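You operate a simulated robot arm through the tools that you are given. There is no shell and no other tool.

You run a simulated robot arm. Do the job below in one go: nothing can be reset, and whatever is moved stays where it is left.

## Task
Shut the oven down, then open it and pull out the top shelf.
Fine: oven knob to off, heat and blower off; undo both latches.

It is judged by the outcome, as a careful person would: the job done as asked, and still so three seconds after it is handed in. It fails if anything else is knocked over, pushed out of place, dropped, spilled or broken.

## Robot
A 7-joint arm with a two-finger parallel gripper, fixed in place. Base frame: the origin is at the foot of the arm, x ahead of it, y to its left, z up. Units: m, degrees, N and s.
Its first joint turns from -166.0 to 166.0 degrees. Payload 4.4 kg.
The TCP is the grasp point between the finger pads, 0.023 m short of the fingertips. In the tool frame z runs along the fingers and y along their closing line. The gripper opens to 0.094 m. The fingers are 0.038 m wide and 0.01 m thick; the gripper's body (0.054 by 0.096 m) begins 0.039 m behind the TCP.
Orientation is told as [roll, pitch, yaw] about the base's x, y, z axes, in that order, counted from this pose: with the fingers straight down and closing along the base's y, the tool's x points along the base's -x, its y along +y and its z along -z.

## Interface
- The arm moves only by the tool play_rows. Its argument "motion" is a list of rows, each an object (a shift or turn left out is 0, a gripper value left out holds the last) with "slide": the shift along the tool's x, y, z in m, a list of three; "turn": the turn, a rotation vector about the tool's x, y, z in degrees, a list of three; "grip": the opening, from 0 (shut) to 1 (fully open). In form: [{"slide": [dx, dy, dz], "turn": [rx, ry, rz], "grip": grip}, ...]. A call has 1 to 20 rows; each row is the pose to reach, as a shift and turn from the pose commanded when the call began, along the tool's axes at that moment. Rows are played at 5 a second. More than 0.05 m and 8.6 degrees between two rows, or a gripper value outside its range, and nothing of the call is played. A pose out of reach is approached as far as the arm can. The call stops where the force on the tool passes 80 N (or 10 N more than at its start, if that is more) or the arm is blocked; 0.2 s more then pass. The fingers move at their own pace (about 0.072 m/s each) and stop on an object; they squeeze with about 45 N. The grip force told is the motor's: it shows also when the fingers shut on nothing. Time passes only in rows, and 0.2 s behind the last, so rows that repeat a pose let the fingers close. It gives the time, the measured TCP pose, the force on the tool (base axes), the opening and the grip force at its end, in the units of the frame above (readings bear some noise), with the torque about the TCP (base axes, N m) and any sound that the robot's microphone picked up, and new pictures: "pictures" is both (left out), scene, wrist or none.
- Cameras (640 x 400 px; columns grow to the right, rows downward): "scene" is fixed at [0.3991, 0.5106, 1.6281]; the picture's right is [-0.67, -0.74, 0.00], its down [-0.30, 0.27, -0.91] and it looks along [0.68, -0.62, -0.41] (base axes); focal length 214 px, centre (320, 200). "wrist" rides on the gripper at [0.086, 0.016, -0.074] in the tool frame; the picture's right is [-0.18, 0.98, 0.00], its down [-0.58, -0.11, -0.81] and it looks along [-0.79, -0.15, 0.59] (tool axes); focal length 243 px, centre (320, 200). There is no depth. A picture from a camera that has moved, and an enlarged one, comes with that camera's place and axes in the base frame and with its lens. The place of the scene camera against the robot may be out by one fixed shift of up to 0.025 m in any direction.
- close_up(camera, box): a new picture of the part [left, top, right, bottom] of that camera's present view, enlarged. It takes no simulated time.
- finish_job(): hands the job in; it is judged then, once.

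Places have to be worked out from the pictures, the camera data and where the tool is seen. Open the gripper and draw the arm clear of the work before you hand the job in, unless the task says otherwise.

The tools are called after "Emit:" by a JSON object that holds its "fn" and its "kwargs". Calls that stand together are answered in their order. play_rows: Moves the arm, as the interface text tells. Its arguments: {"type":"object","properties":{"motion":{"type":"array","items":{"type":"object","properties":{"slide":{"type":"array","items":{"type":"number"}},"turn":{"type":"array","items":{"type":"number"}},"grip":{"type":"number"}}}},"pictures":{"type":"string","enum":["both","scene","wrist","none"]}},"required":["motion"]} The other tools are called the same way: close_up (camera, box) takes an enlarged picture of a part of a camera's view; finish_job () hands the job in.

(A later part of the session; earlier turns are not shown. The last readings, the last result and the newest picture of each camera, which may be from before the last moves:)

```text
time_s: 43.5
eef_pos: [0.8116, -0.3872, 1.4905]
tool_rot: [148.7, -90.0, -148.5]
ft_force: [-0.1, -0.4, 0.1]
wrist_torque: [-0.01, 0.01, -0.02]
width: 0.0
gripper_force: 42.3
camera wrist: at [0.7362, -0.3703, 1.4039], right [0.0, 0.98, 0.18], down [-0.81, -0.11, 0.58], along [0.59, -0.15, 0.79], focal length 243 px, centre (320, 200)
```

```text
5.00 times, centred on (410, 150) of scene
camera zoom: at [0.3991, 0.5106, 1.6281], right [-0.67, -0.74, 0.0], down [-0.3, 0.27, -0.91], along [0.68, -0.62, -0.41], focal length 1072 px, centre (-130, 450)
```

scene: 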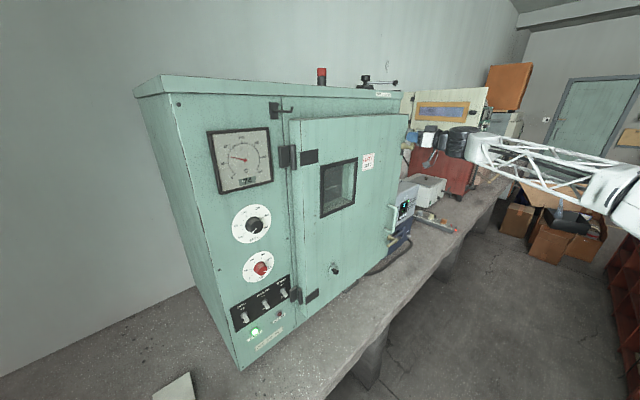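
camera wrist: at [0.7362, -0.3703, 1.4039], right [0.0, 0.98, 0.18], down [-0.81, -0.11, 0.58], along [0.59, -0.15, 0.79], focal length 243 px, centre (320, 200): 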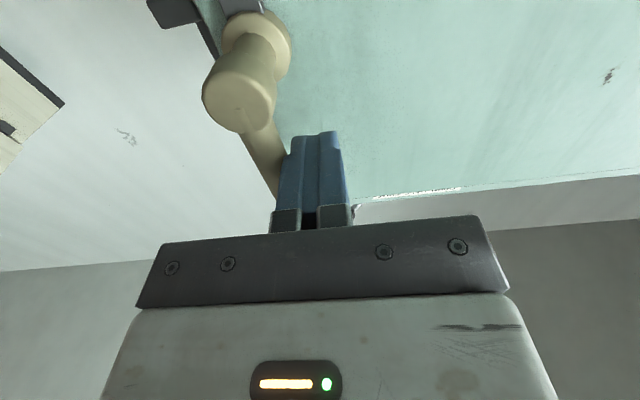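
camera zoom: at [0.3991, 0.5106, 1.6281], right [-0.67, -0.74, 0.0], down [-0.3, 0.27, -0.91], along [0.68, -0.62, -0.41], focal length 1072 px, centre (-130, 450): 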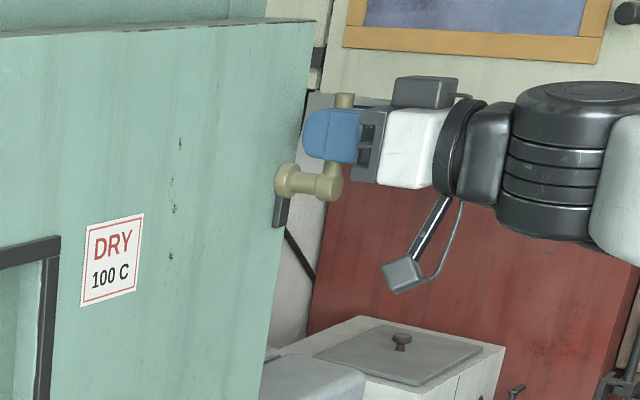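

The top lever is vertical and its tongue now points down, clear of the keeper. I'll withdraw straight back and check it stays up.

Emit:
{"fn": "play_rows", "kwargs": {"motion": [{"slide": [0, 0.003, -0.04]}, {"slide": [0, 0.006, -0.08]}, {"slide": [0, 0.01, -0.12]}, {"slide": [0, 0.01, -0.12]}]}}

Emit:
{"fn": "close_up", "kwargs": {"camera": "scene", "box": [370, 110, 450, 190]}}

Emit:
{"fn": "close_up", "kwargs": {"camera": "wrist", "box": [160, 0, 400, 200]}}

```text
time_s: 44.5
eef_pos: [0.6916, -0.3764, 1.4899]
tool_rot: [-92.4, -90.0, 92.5]
ft_force: [-0.2, -0.7, -0.4]
wrist_torque: [-0.02, 0.02, 0.0]
width: 0.0
gripper_force: 42.7
camera wrist: at [0.6152, -0.36, 1.4038], right [0.0, 0.98, 0.18], down [-0.81, -0.11, 0.58], along [0.59, -0.15, 0.79], focal length 243 px, centre (320, 200)
```

scene: 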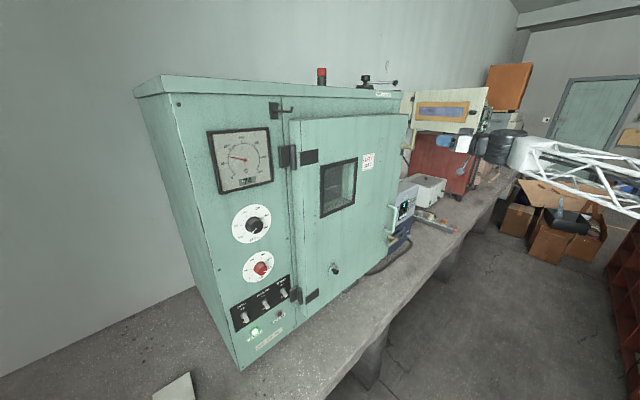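
wrist: 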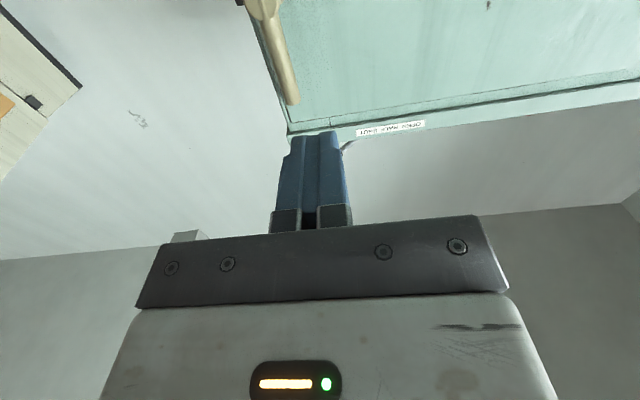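

```text
5.00 times, centred on (410, 150) of scene
camera zoom: at [0.3991, 0.5106, 1.6281], right [-0.67, -0.74, 0.0], down [-0.3, 0.27, -0.91], along [0.68, -0.62, -0.41], focal length 1072 px, centre (-130, 450)
```

zoom: 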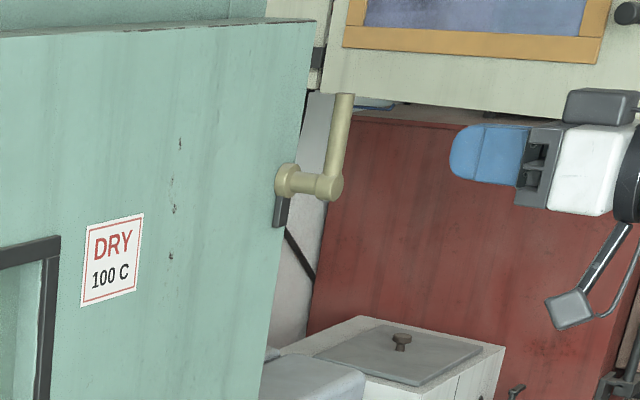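

```text
2.00 times, centred on (280, 100) of wrist
camera zoom: at [0.6152, -0.36, 1.4038], right [0.0, 0.98, 0.18], down [-0.81, -0.11, 0.58], along [0.59, -0.15, 0.79], focal length 485 px, centre (400, 400)
```

zoom: 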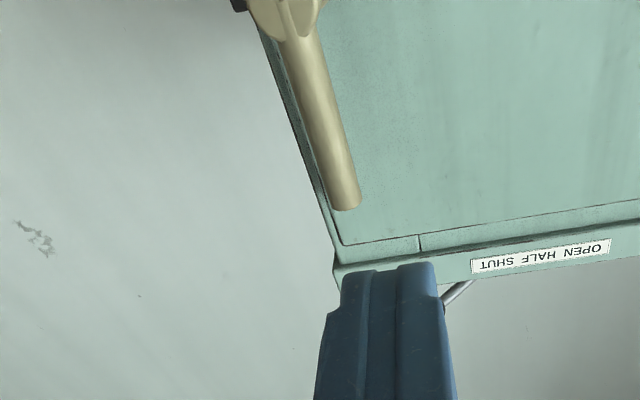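

The top latch stays undone. Now I'll descend in front of the door to just below the lower latch lever, keeping the same level orientation.

Emit:
{"fn": "play_rows", "kwargs": {"motion": [{"slide": [0.045, 0, 0]}, {"slide": [0.09, 0, 0]}, {"slide": [0.135, 0, 0]}, {"slide": [0.18, 0, 0]}, {"slide": [0.225, 0.005, 0]}, {"slide": [0.27, 0.01, 0]}, {"slide": [0.315, 0.011, 0]}, {"slide": [0.36, 0.011, 0]}, {"slide": [0.405, 0.011, 0]}, {"slide": [0.45, 0.011, 0]}, {"slide": [0.48, 0.011, 0]}, {"slide": [0.48, 0.011, 0]}]}}

```text
time_s: 47.1
eef_pos: [0.6898, -0.3647, 1.0089]
tool_rot: [-165.1, -90.0, 165.1]
ft_force: [1.0, 0.2, 0.2]
wrist_torque: [0.02, 0.0, 0.0]
width: 0.0
gripper_force: 42.5
camera wrist: at [0.6157, -0.3482, 0.9237], right [0.0, 0.98, 0.18], down [-0.81, -0.11, 0.58], along [0.59, -0.15, 0.79], focal length 243 px, centre (320, 200)
```

scene: 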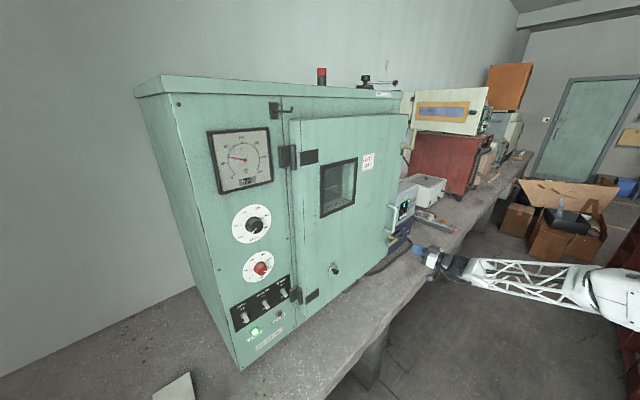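
wrist: 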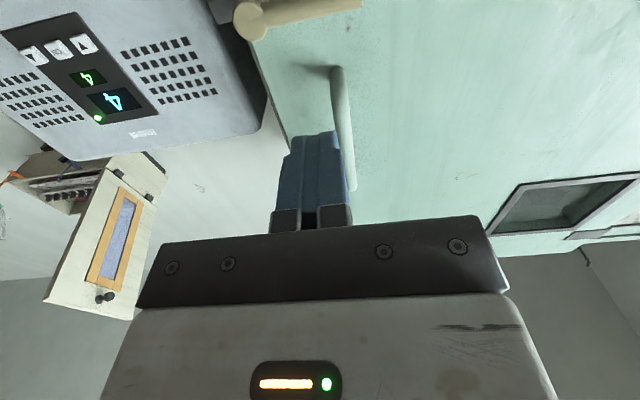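

Reached. The lower latch is at the top of the wrist view; I'll lower a further 7 cm and look again.

Emit:
{"fn": "play_rows", "kwargs": {"motion": [{"slide": [0.035, 0, 0]}, {"slide": [0.07, 0, 0]}, {"slide": [0.07, 0, 0]}], "pictures": "wrist"}}

Emit:
{"fn": "close_up", "kwargs": {"camera": "wrist", "box": [180, 0, 420, 200]}}

```text
time_s: 47.9
eef_pos: [0.6921, -0.3633, 0.9393]
tool_rot: [154.7, -90.0, -154.7]
ft_force: [-0.2, 0.2, -0.1]
wrist_torque: [-0.01, -0.01, -0.02]
width: 0.0001
gripper_force: 41.8
camera wrist: at [0.6171, -0.3476, 0.8534], right [0.0, 0.98, 0.18], down [-0.81, -0.11, 0.58], along [0.59, -0.15, 0.79], focal length 243 px, centre (320, 200)
```

wrist: 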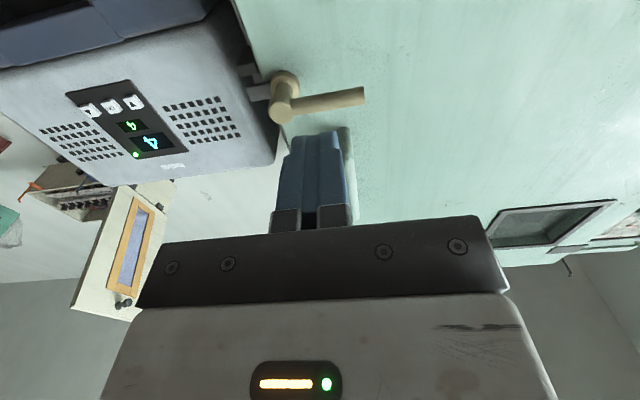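

```text
2.00 times, centred on (300, 100) of wrist
camera zoom: at [0.6171, -0.3476, 0.8534], right [0.0, 0.98, 0.18], down [-0.81, -0.11, 0.58], along [0.59, -0.15, 0.79], focal length 485 px, centre (360, 400)
```

zoom: 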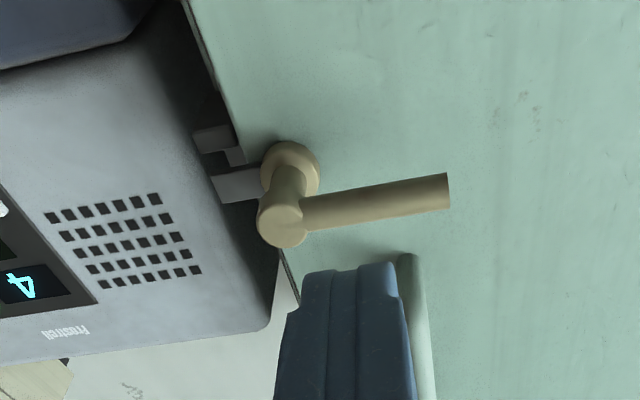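

The lower latch pivot is at (≈0.812, -0.404, 0.969) with its lever horizontal, tip at y≈-0.332. I'll dip slightly, advance under the lever and press up gently to test it.

Emit:
{"fn": "play_rows", "kwargs": {"motion": [{"slide": [0.007, 0, 0.03]}, {"slide": [0.007, 0, 0.07]}, {"slide": [0.007, 0, 0.1]}, {"slide": [0.007, 0, 0.12]}, {"slide": [0.002, 0, 0.12]}, {"slide": [-0.003, 0.002, 0.12]}, {"slide": [-0.007, 0.003, 0.12]}, {"slide": [-0.007, 0.003, 0.12]}]}}

Emit:
{"fn": "close_up", "kwargs": {"camera": "wrist", "box": [180, 40, 420, 240]}}

```text
time_s: 49.7
eef_pos: [0.8119, -0.3622, 0.9481]
tool_rot: [-165.1, -90.0, 165.1]
ft_force: [-0.4, -0.2, 0.4]
wrist_torque: [0.03, -0.01, 0.0]
width: 0.0001
gripper_force: 42.0
camera wrist: at [0.7376, -0.3462, 0.8619], right [0.0, 0.98, 0.18], down [-0.81, -0.11, 0.58], along [0.59, -0.15, 0.79], focal length 243 px, centre (320, 200)
```

scene: 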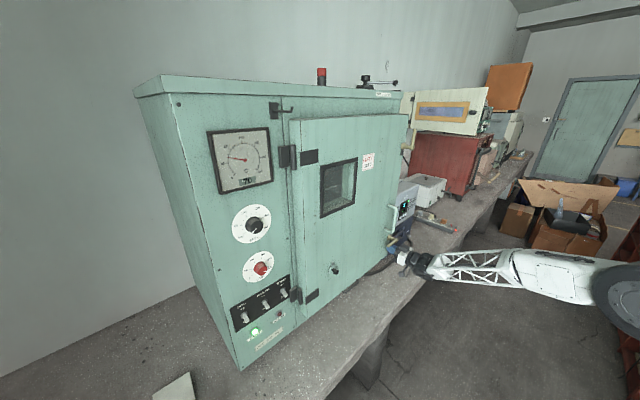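
wrist: 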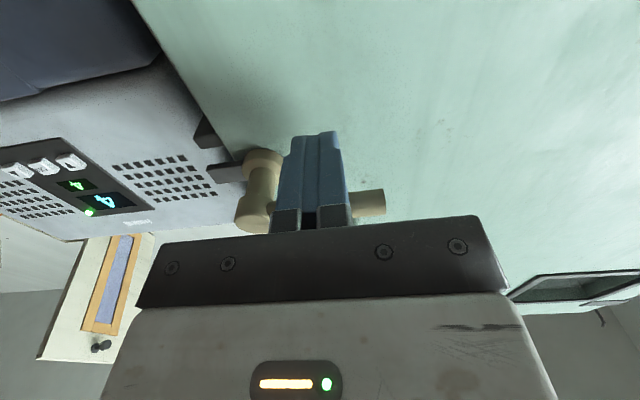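

```text
2.00 times, centred on (300, 140) of wrist
camera zoom: at [0.7376, -0.3462, 0.8619], right [0.0, 0.98, 0.18], down [-0.81, -0.11, 0.58], along [0.59, -0.15, 0.79], focal length 485 px, centre (360, 320)
```

zoom: 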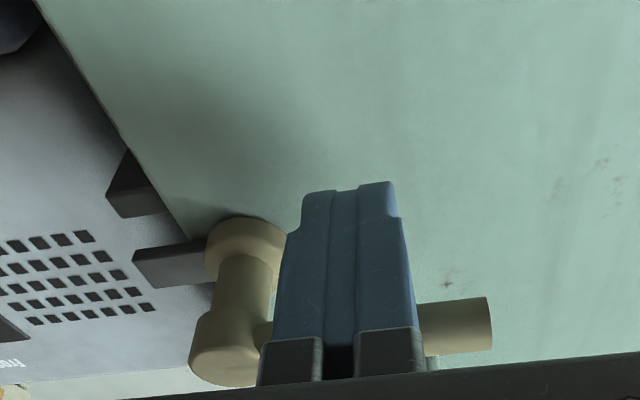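

No resistance yet. I'll raise another 10 mm and check the force before following the full arc.

Emit:
{"fn": "play_rows", "kwargs": {"motion": [{"slide": [-0.003, 0.003, 0]}, {"slide": [-0.006, 0.005, 0]}, {"slide": [-0.009, 0.006, 0]}, {"slide": [-0.011, 0.006, 0]}, {"slide": [-0.011, 0.006, 0]}], "pictures": "wrist"}}

Emit:
{"fn": "close_up", "kwargs": {"camera": "wrist", "box": [180, 40, 420, 240]}}

```text
time_s: 50.9
eef_pos: [0.8129, -0.3549, 0.9575]
tool_rot: [-170.9, -90.0, 170.9]
ft_force: [-0.7, 0.8, -2.6]
wrist_torque: [-0.01, -0.02, -0.01]
width: 0.0
gripper_force: 42.4
camera wrist: at [0.7371, -0.3393, 0.8718], right [0.0, 0.98, 0.18], down [-0.81, -0.11, 0.58], along [0.59, -0.15, 0.79], focal length 243 px, centre (320, 200)
```

wrist: 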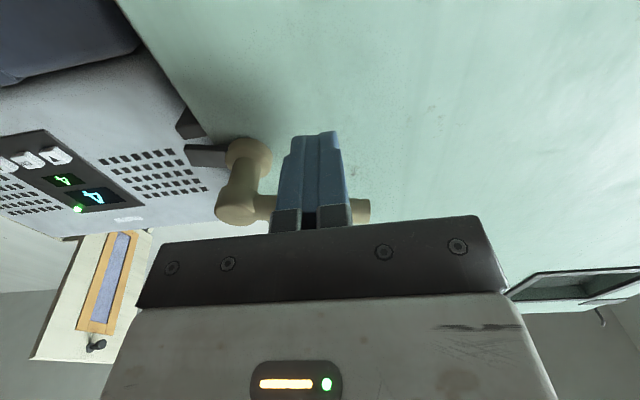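

```text
2.00 times, centred on (300, 140) of wrist
camera zoom: at [0.7371, -0.3393, 0.8718], right [0.0, 0.98, 0.18], down [-0.81, -0.11, 0.58], along [0.59, -0.15, 0.79], focal length 485 px, centre (360, 320)
```

zoom: 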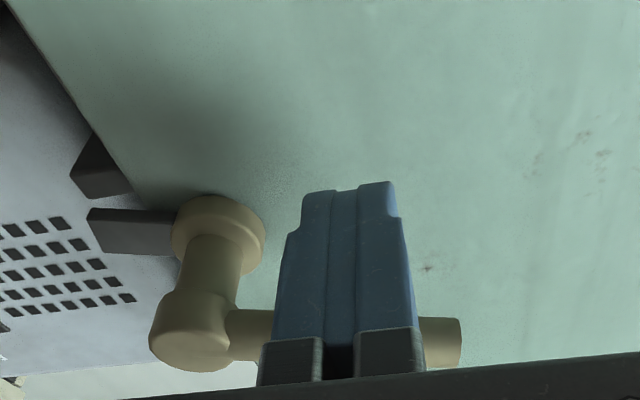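

The lower lever also turns up with only ~2.6 N. I'll follow its arc to about 90°, keeping the fingers clear of the door handle above.

Emit:
{"fn": "play_rows", "kwargs": {"motion": [{"slide": [-0.0055, 0.0003, 0]}, {"slide": [-0.011, 0.0006, 0]}, {"slide": [-0.018, -0.0005, 0]}, {"slide": [-0.0247, -0.0019, 0]}, {"slide": [-0.0315, -0.0055, 0]}, {"slide": [-0.0377, -0.0094, 0]}, {"slide": [-0.043, -0.015, 0]}, {"slide": [-0.0477, -0.0213, 0]}, {"slide": [-0.05, -0.027, 0]}, {"slide": [-0.052, -0.033, 0]}, {"slide": [-0.052, -0.033, 0]}]}}

Emit:
{"fn": "close_up", "kwargs": {"camera": "wrist", "box": [180, 0, 420, 240]}}

Emit:
{"fn": "close_up", "kwargs": {"camera": "scene", "box": [370, 190, 450, 280]}}

```text
time_s: 53.3
eef_pos: [0.8115, -0.3871, 1.0096]
tool_rot: [96.8, -90.1, -96.7]
ft_force: [-16.1, 31.2, 1.7]
wrist_torque: [0.26, 0.08, -0.17]
width: 0.0002
gripper_force: 41.8
camera wrist: at [0.7363, -0.3714, 0.9241], right [0.0, 0.98, 0.18], down [-0.81, -0.11, 0.58], along [0.59, -0.15, 0.79], focal length 243 px, centre (320, 200)
```

scene: 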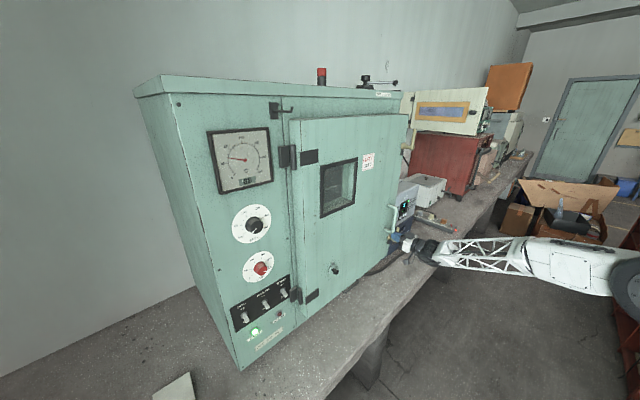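
wrist: 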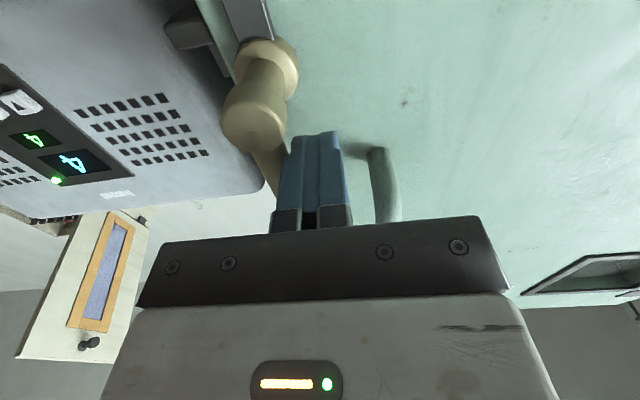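

```text
1.67 times, centred on (300, 120) of wrist
camera zoom: at [0.7363, -0.3714, 0.9241], right [0.0, 0.98, 0.18], down [-0.81, -0.11, 0.58], along [0.59, -0.15, 0.79], focal length 404 px, centre (353, 333)
```

zoom: 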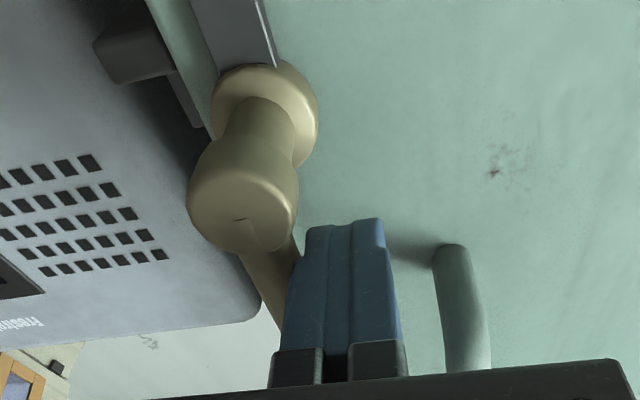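

```text
4.44 times, centred on (410, 235) of scene
camera zoom: at [0.3991, 0.5106, 1.6281], right [-0.67, -0.74, 0.0], down [-0.3, 0.27, -0.91], along [0.68, -0.62, -0.41], focal length 953 px, centre (-80, 44)
```

zoom: 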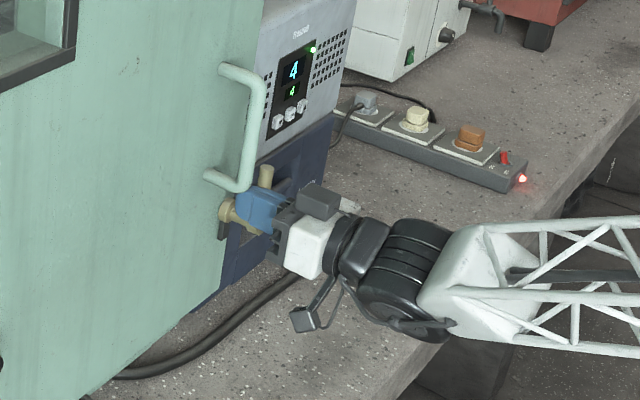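

The lower lever is against its stop at vertical with its tongue pointing down, so both latches are undone. I'll ease off and back straight away.

Emit:
{"fn": "play_rows", "kwargs": {"motion": [{"slide": [0, 0.004, 0]}, {"slide": [0, 0.006, -0.04]}, {"slide": [0, 0.006, -0.08]}, {"slide": [0, 0.006, -0.12]}, {"slide": [-0.04, 0.02, -0.12], "grip": 1}, {"slide": [-0.08, 0.03, -0.12], "grip": 1}, {"slide": [-0.08, 0.03, -0.12], "grip": 1}]}}

Emit:
{"fn": "close_up", "kwargs": {"camera": "scene", "box": [370, 120, 450, 280]}}

Emit:
{"fn": "close_up", "kwargs": {"camera": "wrist", "box": [220, 0, 460, 200]}}

```text
time_s: 54.9
eef_pos: [0.6942, -0.3608, 1.089]
tool_rot: [165.9, -90.0, -165.9]
ft_force: [-0.7, -0.3, -0.2]
wrist_torque: [0.02, -0.01, -0.03]
width: 0.0938
gripper_force: 0.1
camera wrist: at [0.6189, -0.3445, 1.0027], right [0.0, 0.98, 0.18], down [-0.81, -0.11, 0.58], along [0.59, -0.15, 0.79], focal length 243 px, centre (320, 200)
```

scene: 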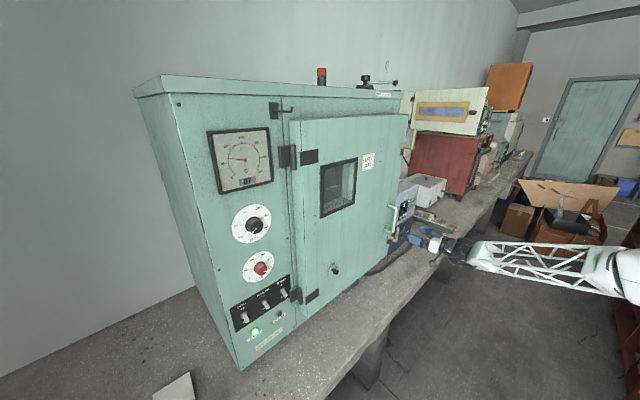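
wrist: 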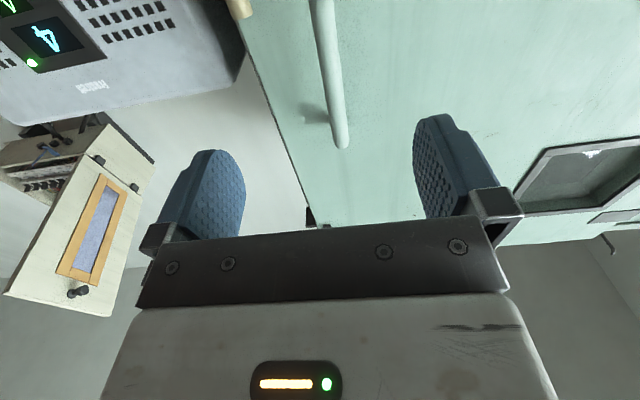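

```text
2.50 times, centred on (410, 200) of scene
camera zoom: at [0.3991, 0.5106, 1.6281], right [-0.67, -0.74, 0.0], down [-0.3, 0.27, -0.91], along [0.68, -0.62, -0.41], focal length 536 px, centre (95, 200)
```

zoom: 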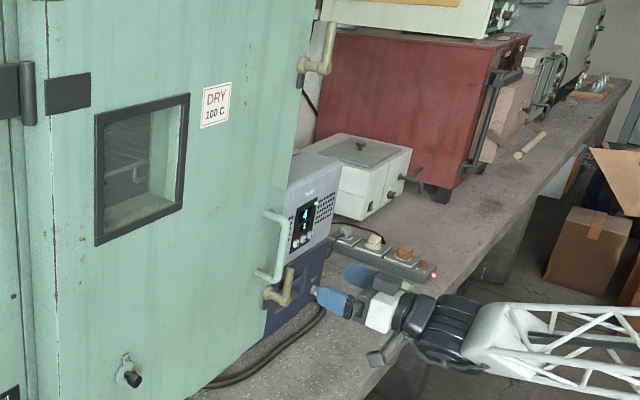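

```text
2.00 times, centred on (340, 100) of wrist
camera zoom: at [0.6189, -0.3445, 1.0027], right [0.0, 0.98, 0.18], down [-0.81, -0.11, 0.58], along [0.59, -0.15, 0.79], focal length 485 px, centre (280, 400)
```

zoom: 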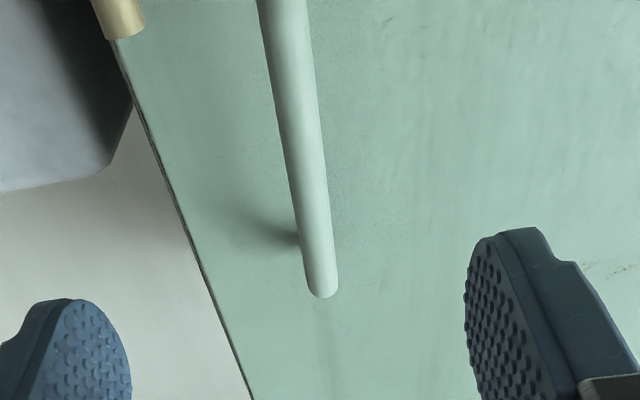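

Both levers stand upright. The handle bar runs up to z≈1.17 at y≈-0.355, x≈0.817. I'll part-close the gripper, line up at z≈1.11 and advance onto the bar, then grip it.

Emit:
{"fn": "play_rows", "kwargs": {"motion": [{"slide": [-0.021, 0.005, 0], "grip": 0.6}, {"slide": [-0.021, 0.005, 0.04], "grip": 0.6}, {"slide": [-0.021, 0.005, 0.08], "grip": 0.6}, {"slide": [-0.021, 0.005, 0.11], "grip": 0.6}, {"slide": [-0.021, 0.005, 0.12], "grip": 0.6}, {"slide": [-0.021, 0.005, 0.12], "grip": 0.6}], "pictures": "wrist"}}

Emit:
{"fn": "close_up", "kwargs": {"camera": "scene", "box": [370, 180, 450, 280]}}

```text
time_s: 56.3
eef_pos: [0.812, -0.3516, 1.1101]
tool_rot: [-144.2, -89.9, 144.2]
ft_force: [0.9, 0.2, -0.6]
wrist_torque: [-0.02, -0.04, -0.04]
width: 0.0559
gripper_force: 0.0
camera wrist: at [0.7369, -0.3369, 1.0241], right [0.0, 0.98, 0.18], down [-0.81, -0.11, 0.58], along [0.59, -0.15, 0.79], focal length 243 px, centre (320, 200)
```

wrist: 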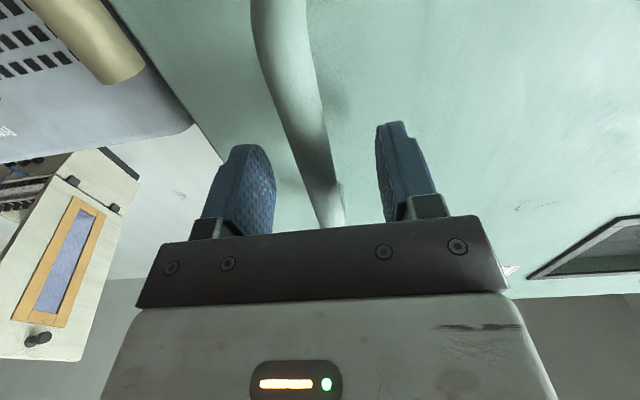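

```text
4.00 times, centred on (410, 230) of scene
camera zoom: at [0.3991, 0.5106, 1.6281], right [-0.67, -0.74, 0.0], down [-0.3, 0.27, -0.91], along [0.68, -0.62, -0.41], focal length 858 px, centre (-40, 80)
```

zoom: 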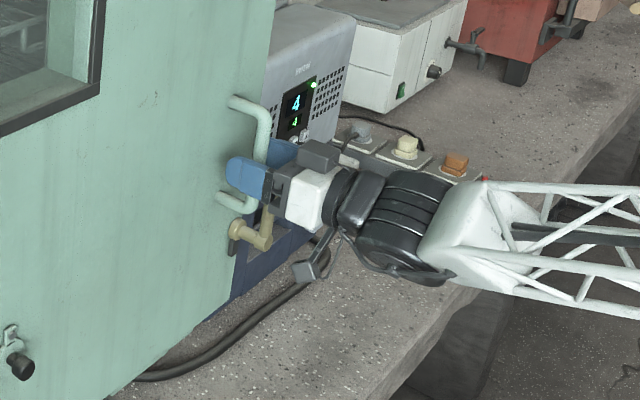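

The bar sits between the fingers at TCP depth. Closing the grip on it now.

Emit:
{"fn": "play_rows", "kwargs": {"motion": [{"slide": [0, -0.002, 0.002], "grip": 0}, {"slide": [0, -0.002, 0.002], "grip": 0}, {"slide": [0, -0.002, 0.002], "grip": 0}, {"slide": [0, -0.002, 0.002], "grip": 0}, {"slide": [0, -0.002, 0.002], "grip": 0}], "pictures": "wrist"}}

```text
time_s: 57.5
eef_pos: [0.8133, -0.3533, 1.1104]
tool_rot: [-128.4, -89.9, 128.5]
ft_force: [-8.5, 79.0, 4.4]
wrist_torque: [0.33, -0.65, 0.13]
width: 0.0157
gripper_force: 44.7
camera wrist: at [0.7396, -0.3375, 1.0247], right [0.0, 0.98, 0.18], down [-0.81, -0.11, 0.58], along [0.59, -0.15, 0.79], focal length 243 px, centre (320, 200)
```

wrist: 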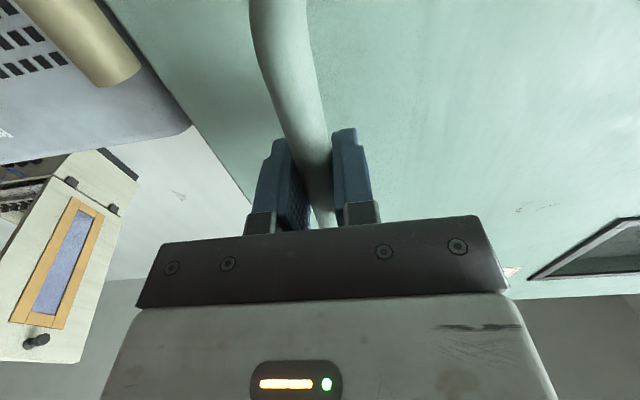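

Gripped at 15.7 mm width, but a 79 N side load shows the bar is a bit to the left of the TCP. I'll shift the tool +y a few millimetres to relieve it.

Emit:
{"fn": "play_rows", "kwargs": {"motion": [{"slide": [0, 0.003, 0]}, {"slide": [0, 0.005, 0]}, {"slide": [0, 0.005, 0]}], "pictures": "none"}}

```text
time_s: 58.3
eef_pos: [0.813, -0.3525, 1.1094]
tool_rot: [43.6, -90.0, -43.6]
ft_force: [-1.8, -11.9, 3.5]
wrist_torque: [-0.12, 1.1, -0.08]
width: 0.0157
gripper_force: 44.7
```

The side load is relieved (bar at y≈-0.352). With the hinge axis near (0.85, 0.167), I'll pull the handle along its arc, starting with the first 8°.

Emit:
{"fn": "play_rows", "kwargs": {"motion": [{"slide": [0, 0.0008, -0.009]}, {"slide": [0, 0.0016, -0.0181]}, {"slide": [0, 0.0026, -0.027]}, {"slide": [0, 0.0038, -0.0361]}, {"slide": [0, 0.0067, -0.0541]}, {"slide": [0, 0.0102, -0.0719]}, {"slide": [0, 0.0102, -0.0719]}]}}

```text
time_s: 59.9
eef_pos: [0.7419, -0.3381, 1.1105]
tool_rot: [-129.7, -90.0, 130.0]
ft_force: [22.1, 77.0, 4.4]
wrist_torque: [0.62, -1.08, -0.01]
width: 0.016
gripper_force: 45.0
camera wrist: at [0.6676, -0.3219, 1.0245], right [-0.01, 0.98, 0.18], down [-0.81, -0.11, 0.58], along [0.59, -0.14, 0.79], focal length 243 px, centre (320, 200)
```

scene: 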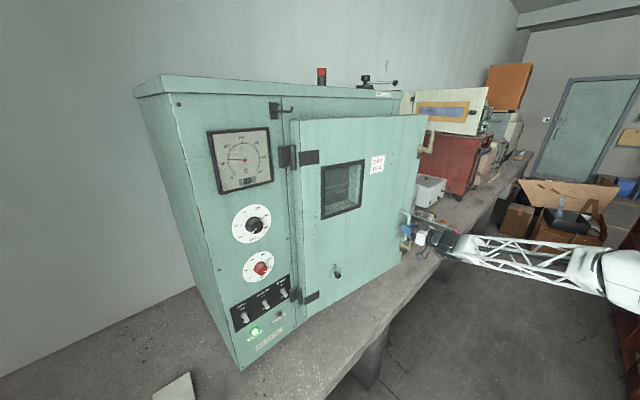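
wrist: 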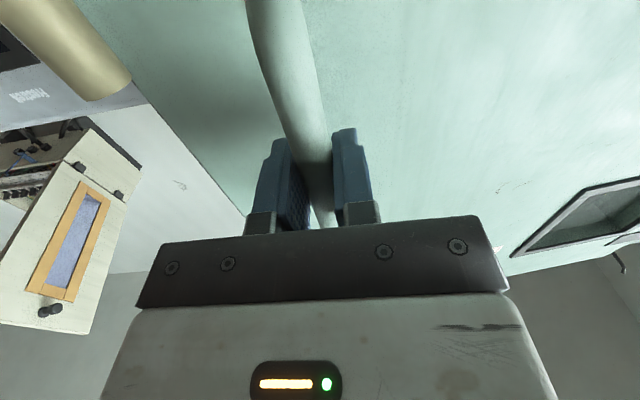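

The door is opening, with a 77 N side force showing the true arc bends more toward +y (hinge axis is deeper than I assumed). I'll relieve it by shifting +y and refit the arc.

Emit:
{"fn": "play_rows", "kwargs": {"motion": [{"slide": [0, 0.002, 0]}, {"slide": [0, 0.004, 0]}, {"slide": [0, 0.004, 0]}], "pictures": "none"}}

```text
time_s: 60.7
eef_pos: [0.7414, -0.3369, 1.1106]
tool_rot: [-65.5, -90.0, 65.5]
ft_force: [11.5, 37.2, 5.4]
wrist_torque: [0.47, 0.59, 0.02]
width: 0.0159
gripper_force: 45.3
```

A further 4 mm would fully relax it, fitting a hinge axis near (0.905, 0.167). I'll keep pulling along the refitted arc for another 8°.

Emit:
{"fn": "play_rows", "kwargs": {"motion": [{"slide": [0, 0.004, 0]}, {"slide": [0, 0.0068, -0.0085]}, {"slide": [0, 0.0098, -0.017]}, {"slide": [0, 0.0131, -0.0256]}, {"slide": [0, 0.0164, -0.0342]}, {"slide": [0, 0.02, -0.0427]}, {"slide": [0, 0.0236, -0.0512]}, {"slide": [0, 0.0275, -0.0596]}, {"slide": [0, 0.0314, -0.0679]}, {"slide": [0, 0.0314, -0.0679]}]}}

```text
time_s: 61.6
eef_pos: [0.7219, -0.3306, 1.1104]
tool_rot: [70.6, -89.9, -71.1]
ft_force: [-8.2, -24.7, -0.6]
wrist_torque: [-0.03, 0.33, -0.09]
width: 0.0158
gripper_force: 45.5
stopped in row 4: the force on the tool passed its limit at 85 N (the readings are from after the stop); the commanded pose is now the measured one
camera wrist: at [0.6463, -0.3138, 1.0247], right [0.01, 0.98, 0.19], down [-0.81, -0.1, 0.58], along [0.59, -0.15, 0.79], focal length 243 px, centre (320, 200)
```

scene: 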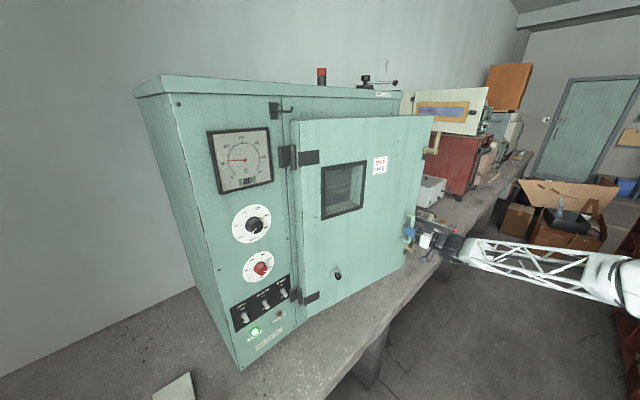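
wrist: 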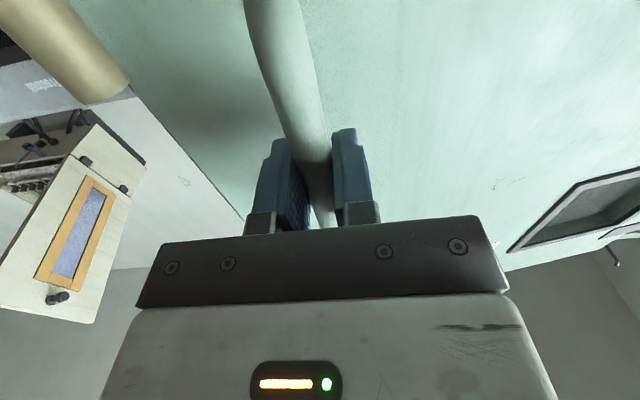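

Now slightly overcorrected; the data fit a hinge at about (0.888, 0.167). I'll continue with smaller steps and re-check the side force each time.

Emit:
{"fn": "play_rows", "kwargs": {"motion": [{"slide": [0, 0.0012, -0.0085]}, {"slide": [0, 0.0045, -0.0171]}, {"slide": [0, 0.0079, -0.0257]}, {"slide": [0, 0.0113, -0.0343]}, {"slide": [0, 0.0113, -0.0343]}], "pictures": "none"}}

```text
time_s: 62.8
eef_pos: [0.6879, -0.319, 1.1102]
tool_rot: [77.4, -90.0, -77.5]
ft_force: [4.3, 14.1, -1.1]
wrist_torque: [0.5, -0.05, 0.14]
width: 0.0157
gripper_force: 44.6
```

Good fit now (only 14 N). Continuing another 8° along the same arc.

Emit:
{"fn": "play_rows", "kwargs": {"motion": [{"slide": [0, 0.0038, -0.0085]}, {"slide": [0, 0.0072, -0.017]}, {"slide": [0, 0.0111, -0.0253]}, {"slide": [0, 0.0151, -0.0336]}, {"slide": [0, 0.0193, -0.0417]}, {"slide": [0, 0.0235, -0.0498]}, {"slide": [0, 0.028, -0.0578]}, {"slide": [0, 0.0326, -0.0658]}, {"slide": [0, 0.0326, -0.0658]}]}}

```text
time_s: 64.8
eef_pos: [0.6225, -0.2839, 1.1101]
tool_rot: [51.3, -89.9, -51.7]
ft_force: [-12.6, -20.0, -7.6]
wrist_torque: [0.61, -0.2, -0.07]
width: 0.0158
gripper_force: 44.4
camera wrist: at [0.5466, -0.2675, 1.0248], right [0.01, 0.98, 0.19], down [-0.81, -0.1, 0.58], along [0.59, -0.15, 0.79], focal length 243 px, centre (320, 200)
```

scene: 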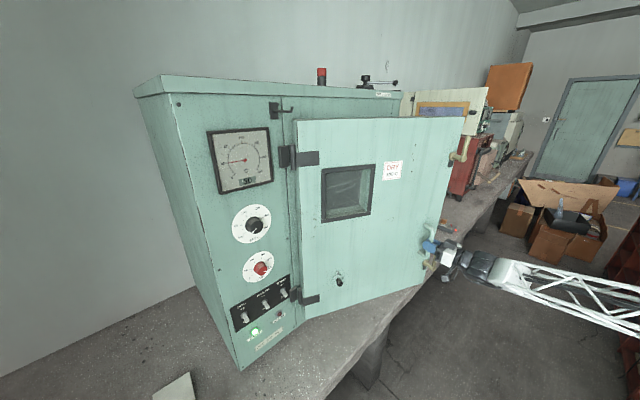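
wrist: 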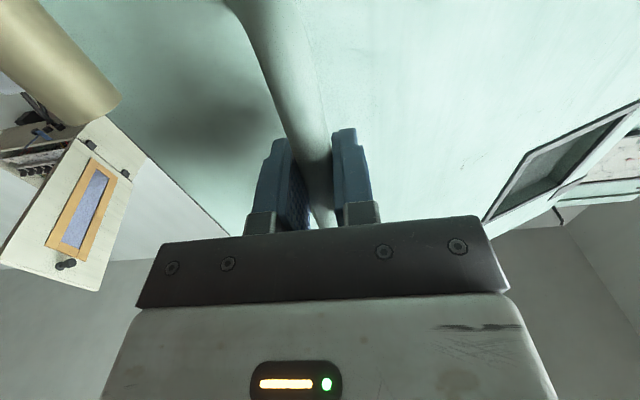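

The door is about 22° open. I'll pull another 8° along the arc if the arm allows it.

Emit:
{"fn": "play_rows", "kwargs": {"motion": [{"slide": [0, 0.0034, -0.0078]}, {"slide": [0, 0.0081, -0.0155]}, {"slide": [0, 0.013, -0.0232]}, {"slide": [0, 0.0181, -0.0308]}, {"slide": [0, 0.0233, -0.0383]}, {"slide": [0, 0.0287, -0.0457]}, {"slide": [0, 0.0342, -0.053]}, {"slide": [0, 0.0399, -0.0603]}, {"slide": [0, 0.0399, -0.0603]}]}}

```text
time_s: 66.8
eef_pos: [0.5616, -0.2442, 1.1102]
tool_rot: [40.3, -89.9, -40.6]
ft_force: [35.5, 44.4, -9.9]
wrist_torque: [1.49, -0.22, 0.1]
width: 0.0162
gripper_force: 45.3
camera wrist: at [0.4865, -0.2271, 1.0241], right [0.01, 0.98, 0.18], down [-0.81, -0.11, 0.58], along [0.59, -0.15, 0.79], focal length 243 px, centre (320, 200)
```

scene: 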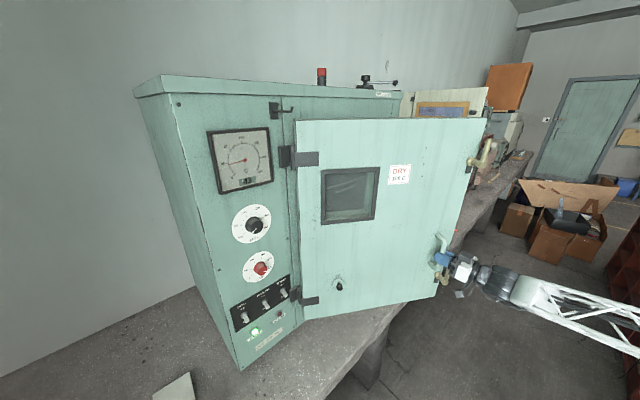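
wrist: 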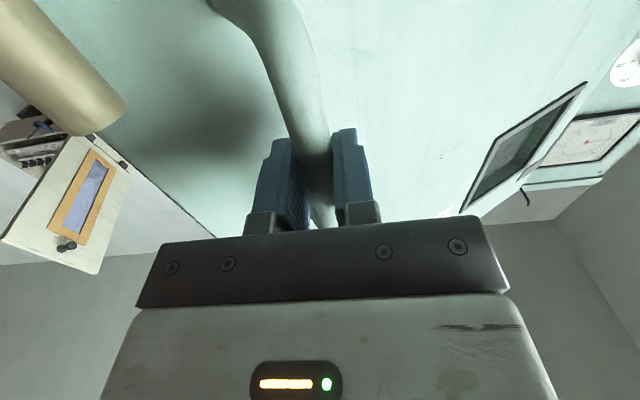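

The door is now about 30° open and the force is modest. I'll release the handle and back the hand off it by about 45 mm.

Emit:
{"fn": "play_rows", "kwargs": {"motion": [{"grip": 0.7}, {"grip": 0.7}, {"grip": 0.7}, {"slide": [0, 0, -0.015]}, {"slide": [0, 0, -0.03]}, {"slide": [0, 0, -0.045]}, {"slide": [0, 0, -0.045]}]}}

```text
time_s: 68.6
eef_pos: [0.5319, -0.2197, 1.0976]
tool_rot: [39.4, -88.6, -36.4]
ft_force: [0.1, -0.2, 0.4]
wrist_torque: [-0.01, 0.09, -0.03]
width: 0.0657
gripper_force: 0.0
stopped in row 7: the arm was blocked; the commanded pose is now the measured one
camera wrist: at [0.4543, -0.2044, 1.0129], right [-0.05, 0.98, 0.2], down [-0.79, -0.16, 0.59], along [0.61, -0.13, 0.78], focal length 243 px, centre (320, 200)
```

scene: 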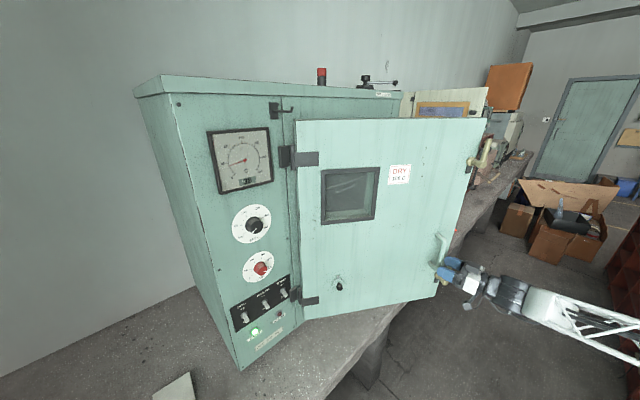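
wrist: 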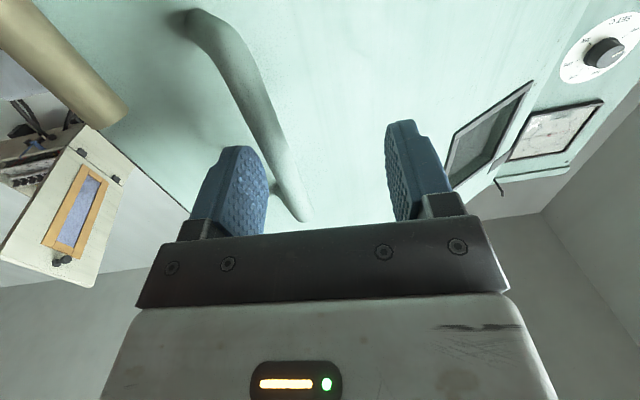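

The arm hit its inner limit at x≈0.53, but the bar is now just at the fingertips. I'll open fully so neither finger touches the bar and rise above the handle.

Emit:
{"fn": "play_rows", "kwargs": {"motion": [{"grip": 1}, {"grip": 1}, {"slide": [-0.03, 0, 0]}, {"slide": [-0.06, -0.002, 0]}, {"slide": [-0.09, -0.005, 0]}, {"slide": [-0.12, -0.01, 0]}, {"slide": [-0.15, -0.02, 0]}, {"slide": [-0.15, -0.02, 0]}]}}

```text
time_s: 70.6
eef_pos: [0.5479, -0.2225, 1.2271]
tool_rot: [39.5, -87.3, -34.4]
ft_force: [0.2, 0.0, 0.2]
wrist_torque: [-0.02, 0.01, 0.0]
width: 0.094
gripper_force: 0.1
stopped in row 8: the arm was blocked; the commanded pose is now the measured one
camera wrist: at [0.4683, -0.2107, 1.1441], right [-0.08, 0.97, 0.21], down [-0.77, -0.2, 0.61], along [0.63, -0.12, 0.77], focal length 243 px, centre (320, 200)
```

scene: 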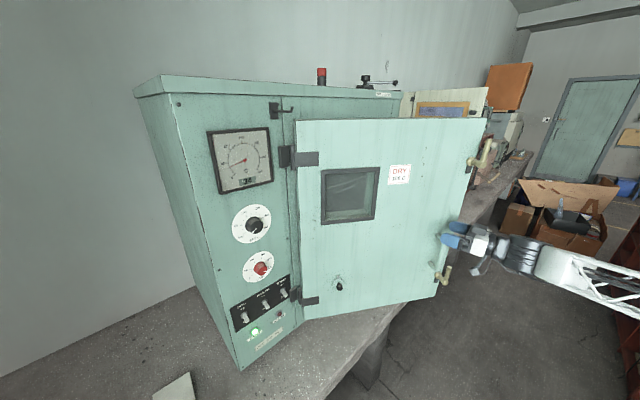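
wrist: 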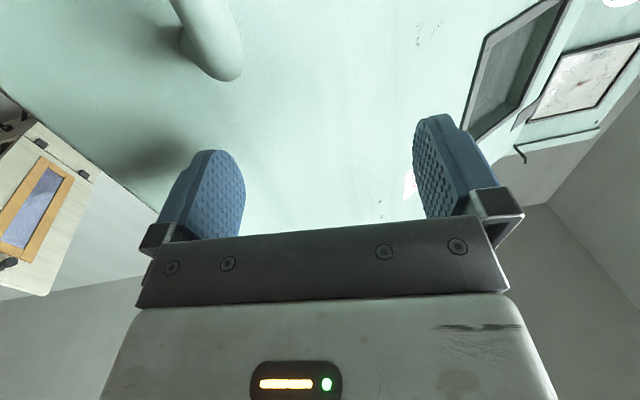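

The hand is clear above the handle but again at the arm's inner limit. I'll close the fingers and swing the hand to point right around the door's free edge, pivoting about the wrist rather than moving closer.

Emit:
{"fn": "play_rows", "kwargs": {"motion": [{"grip": 0}, {"slide": [0, -0.028, -0.006], "turn": [7.5, 0, 0], "grip": 0}, {"slide": [0, -0.055, -0.014], "turn": [15, 0, 0]}, {"slide": [0, -0.08, -0.024], "turn": [22.5, 0, 0]}, {"slide": [0, -0.103, -0.035], "turn": [30, 0, 0]}, {"slide": [0, -0.123, -0.047], "turn": [37.5, 0, 0]}, {"slide": [0, -0.14, -0.059], "turn": [45, 0, 0]}, {"slide": [0, -0.14, -0.059], "turn": [45, 0, 0]}]}}

```text
time_s: 72.4
eef_pos: [0.4673, -0.3703, 1.2335]
tool_rot: [-0.7, -86.1, -37.2]
ft_force: [0.1, 0.7, 0.8]
wrist_torque: [0.03, -0.01, 0.02]
width: 0.0
gripper_force: 42.0
out of reach, approached as far as the arm can: row 7, 8
camera wrist: at [0.4138, -0.3078, 1.1524], right [0.61, 0.77, 0.18], down [-0.67, 0.39, 0.63], along [0.42, -0.51, 0.75], focal length 243 px, centre (320, 200)
```

scene: 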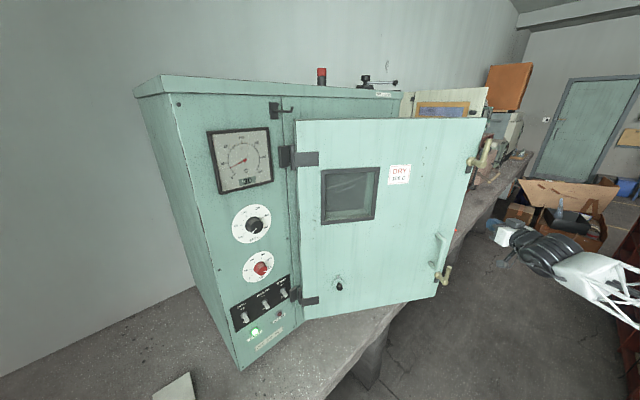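
wrist: 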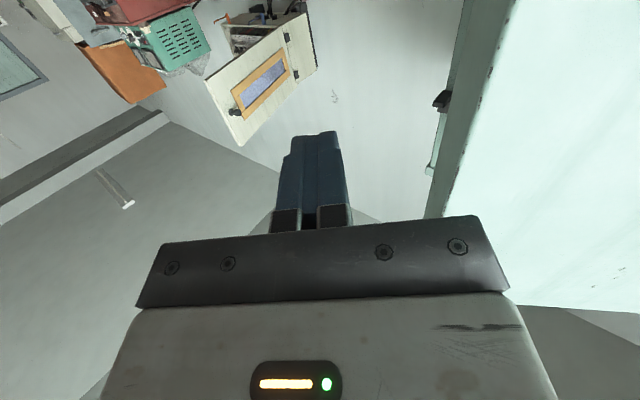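

The hand is now past the door's free edge, pointing right. I'll move further right, then forward beside the door edge while turning the hand to face the oven again.

Emit:
{"fn": "play_rows", "kwargs": {"motion": [{"slide": [-0.0086, -0.0205, 0.0276]}, {"slide": [-0.0171, -0.041, 0.0552]}, {"slide": [-0.0257, -0.0615, 0.0828]}, {"slide": [-0.0274, -0.0421, 0.1082], "turn": [-7.4, -0.8, 0]}, {"slide": [-0.0292, -0.0228, 0.1337], "turn": [-14.9, -1.6, 0]}, {"slide": [-0.0309, -0.0034, 0.1591], "turn": [-22.3, -2.3, 0]}, {"slide": [-0.0327, 0.016, 0.1846], "turn": [-29.8, -3.1, 0]}, {"slide": [-0.0344, 0.0353, 0.21], "turn": [-37.2, -3.9, 0]}, {"slide": [-0.0344, 0.0353, 0.21], "turn": [-37.2, -3.9, 0]}]}}

```text
time_s: 73.5
eef_pos: [0.6047, -0.3675, 1.3302]
tool_rot: [-174.3, -86.3, 152.0]
ft_force: [-244.5, -448.1, -29.1]
wrist_torque: [-0.44, 0.35, -0.16]
width: 0.0001
gripper_force: 41.0
out of reach, approached as far as the arm can: row 1
stopped in row 5: the force on the tool passed its limit at 788 N (the readings are from after the stop); the commanded pose is now the measured one
camera wrist: at [0.5469, -0.3262, 1.2396], right [0.36, 0.91, 0.18], down [-0.82, 0.22, 0.53], along [0.44, -0.34, 0.83], focal length 243 px, centre (320, 200)
```

scene: 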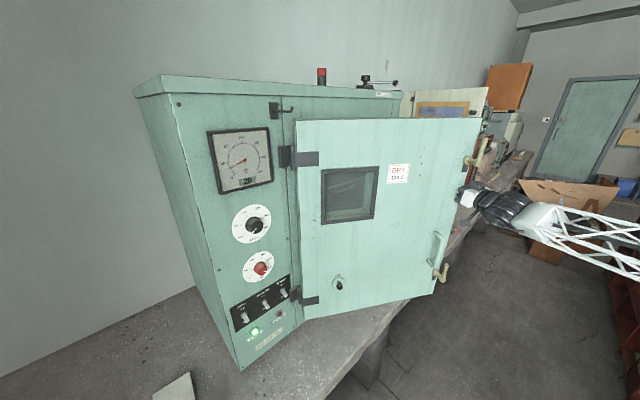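
wrist: 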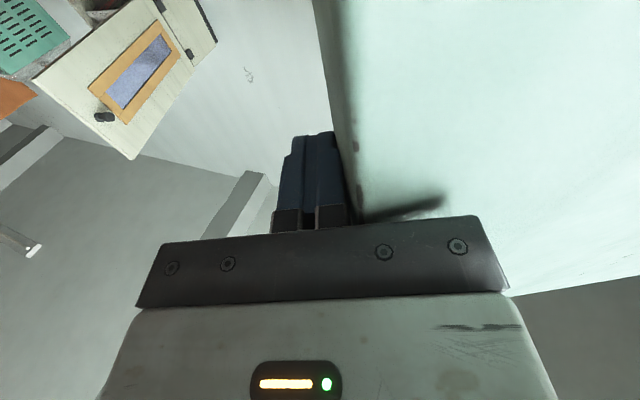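

The arm veered from its limit and bumped the door edge hard; the readings show the door pushing the tool toward -x,-y. I'll ease straight off in that direction in small steps.

Emit:
{"fn": "play_rows", "kwargs": {"motion": [{"slide": [0, -0.005, -0.001]}, {"slide": [0, -0.01, -0.002]}, {"slide": [0, -0.02, -0.003]}, {"slide": [0, -0.03, -0.004]}, {"slide": [0, -0.03, -0.004]}]}}

Emit:
{"fn": "close_up", "kwargs": {"camera": "scene", "box": [400, 110, 520, 300]}}

```text
time_s: 74.9
eef_pos: [0.6109, -0.3823, 1.2982]
tool_rot: [-171.6, -87.7, 151.0]
ft_force: [0.8, -0.4, 0.6]
wrist_torque: [0.0, 0.02, -0.01]
width: 0.0002
gripper_force: 42.7
stopped in row 5: the arm was blocked; the commanded pose is now the measured one
camera wrist: at [0.5496, -0.3427, 1.21], right [0.34, 0.92, 0.18], down [-0.81, 0.19, 0.55], along [0.47, -0.33, 0.82], focal length 243 px, centre (320, 200)
```

scene: 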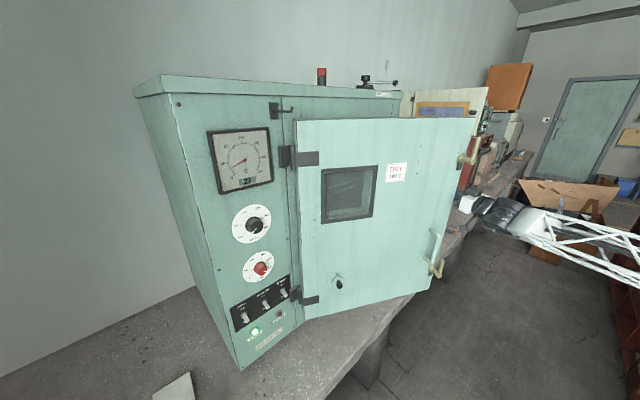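
wrist: 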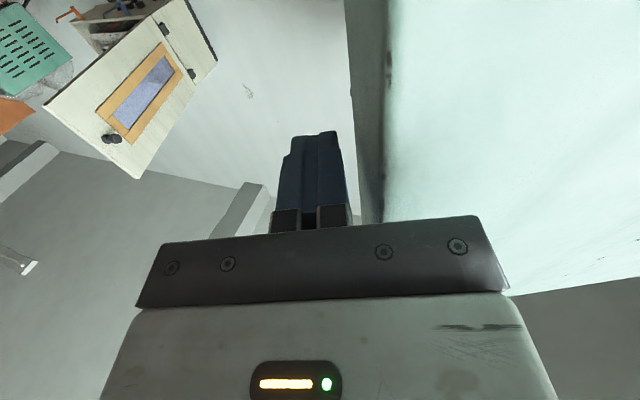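

```text
2.11 times, centred on (460, 205) of scene
camera zoom: at [0.3991, 0.5106, 1.6281], right [-0.67, -0.74, 0.0], down [-0.3, 0.27, -0.91], along [0.68, -0.62, -0.41], focal length 452 px, centre (25, 190)
```

zoom: 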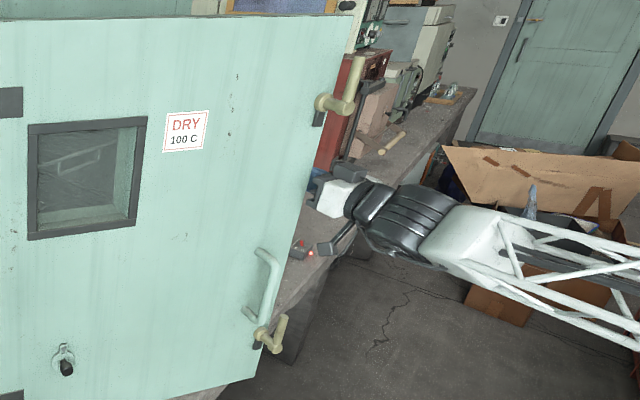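

Contact is fully released and the door is still at about 26°. It seems horizontal poses need a radius of at least ~0.6 m from the base, so I'll stay outside that. Now I move further right, away from the door edge, then square up.

Emit:
{"fn": "play_rows", "kwargs": {"motion": [{"slide": [0, -0.025, 0.017]}, {"slide": [0, -0.05, 0.034]}, {"slide": [0, -0.0765, 0.051]}, {"slide": [0, -0.0765, 0.051]}]}}

```text
time_s: 76.1
eef_pos: [0.6399, -0.4451, 1.3226]
tool_rot: [-166.1, -86.3, 147.4]
ft_force: [0.1, -0.4, 0.0]
wrist_torque: [0.03, 0.02, -0.01]
width: 0.0
gripper_force: 42.0
stopped in row 4: the arm was blocked; the commanded pose is now the measured one
camera wrist: at [0.5785, -0.4089, 1.2323], right [0.3, 0.94, 0.17], down [-0.83, 0.17, 0.53], along [0.47, -0.3, 0.83], focal length 243 px, centre (320, 200)
```

scene: 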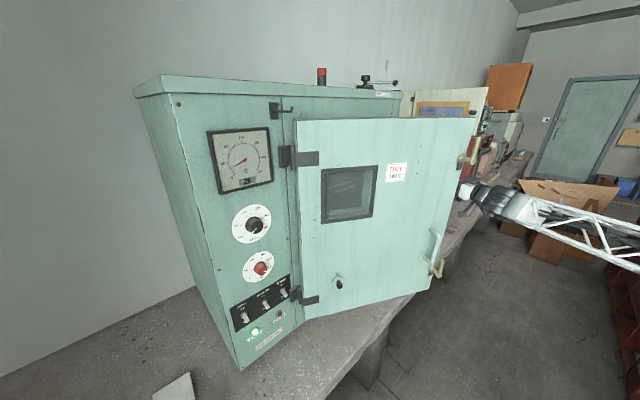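
wrist: 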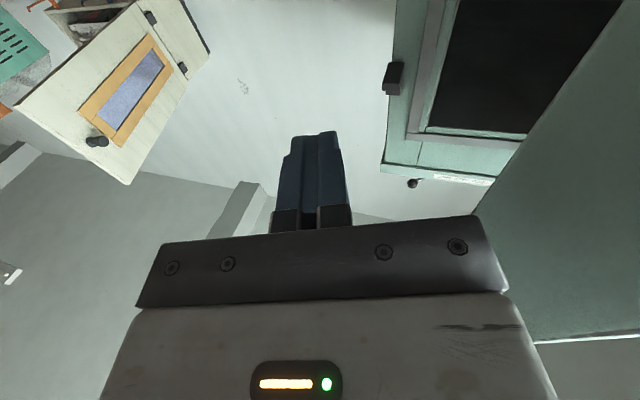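

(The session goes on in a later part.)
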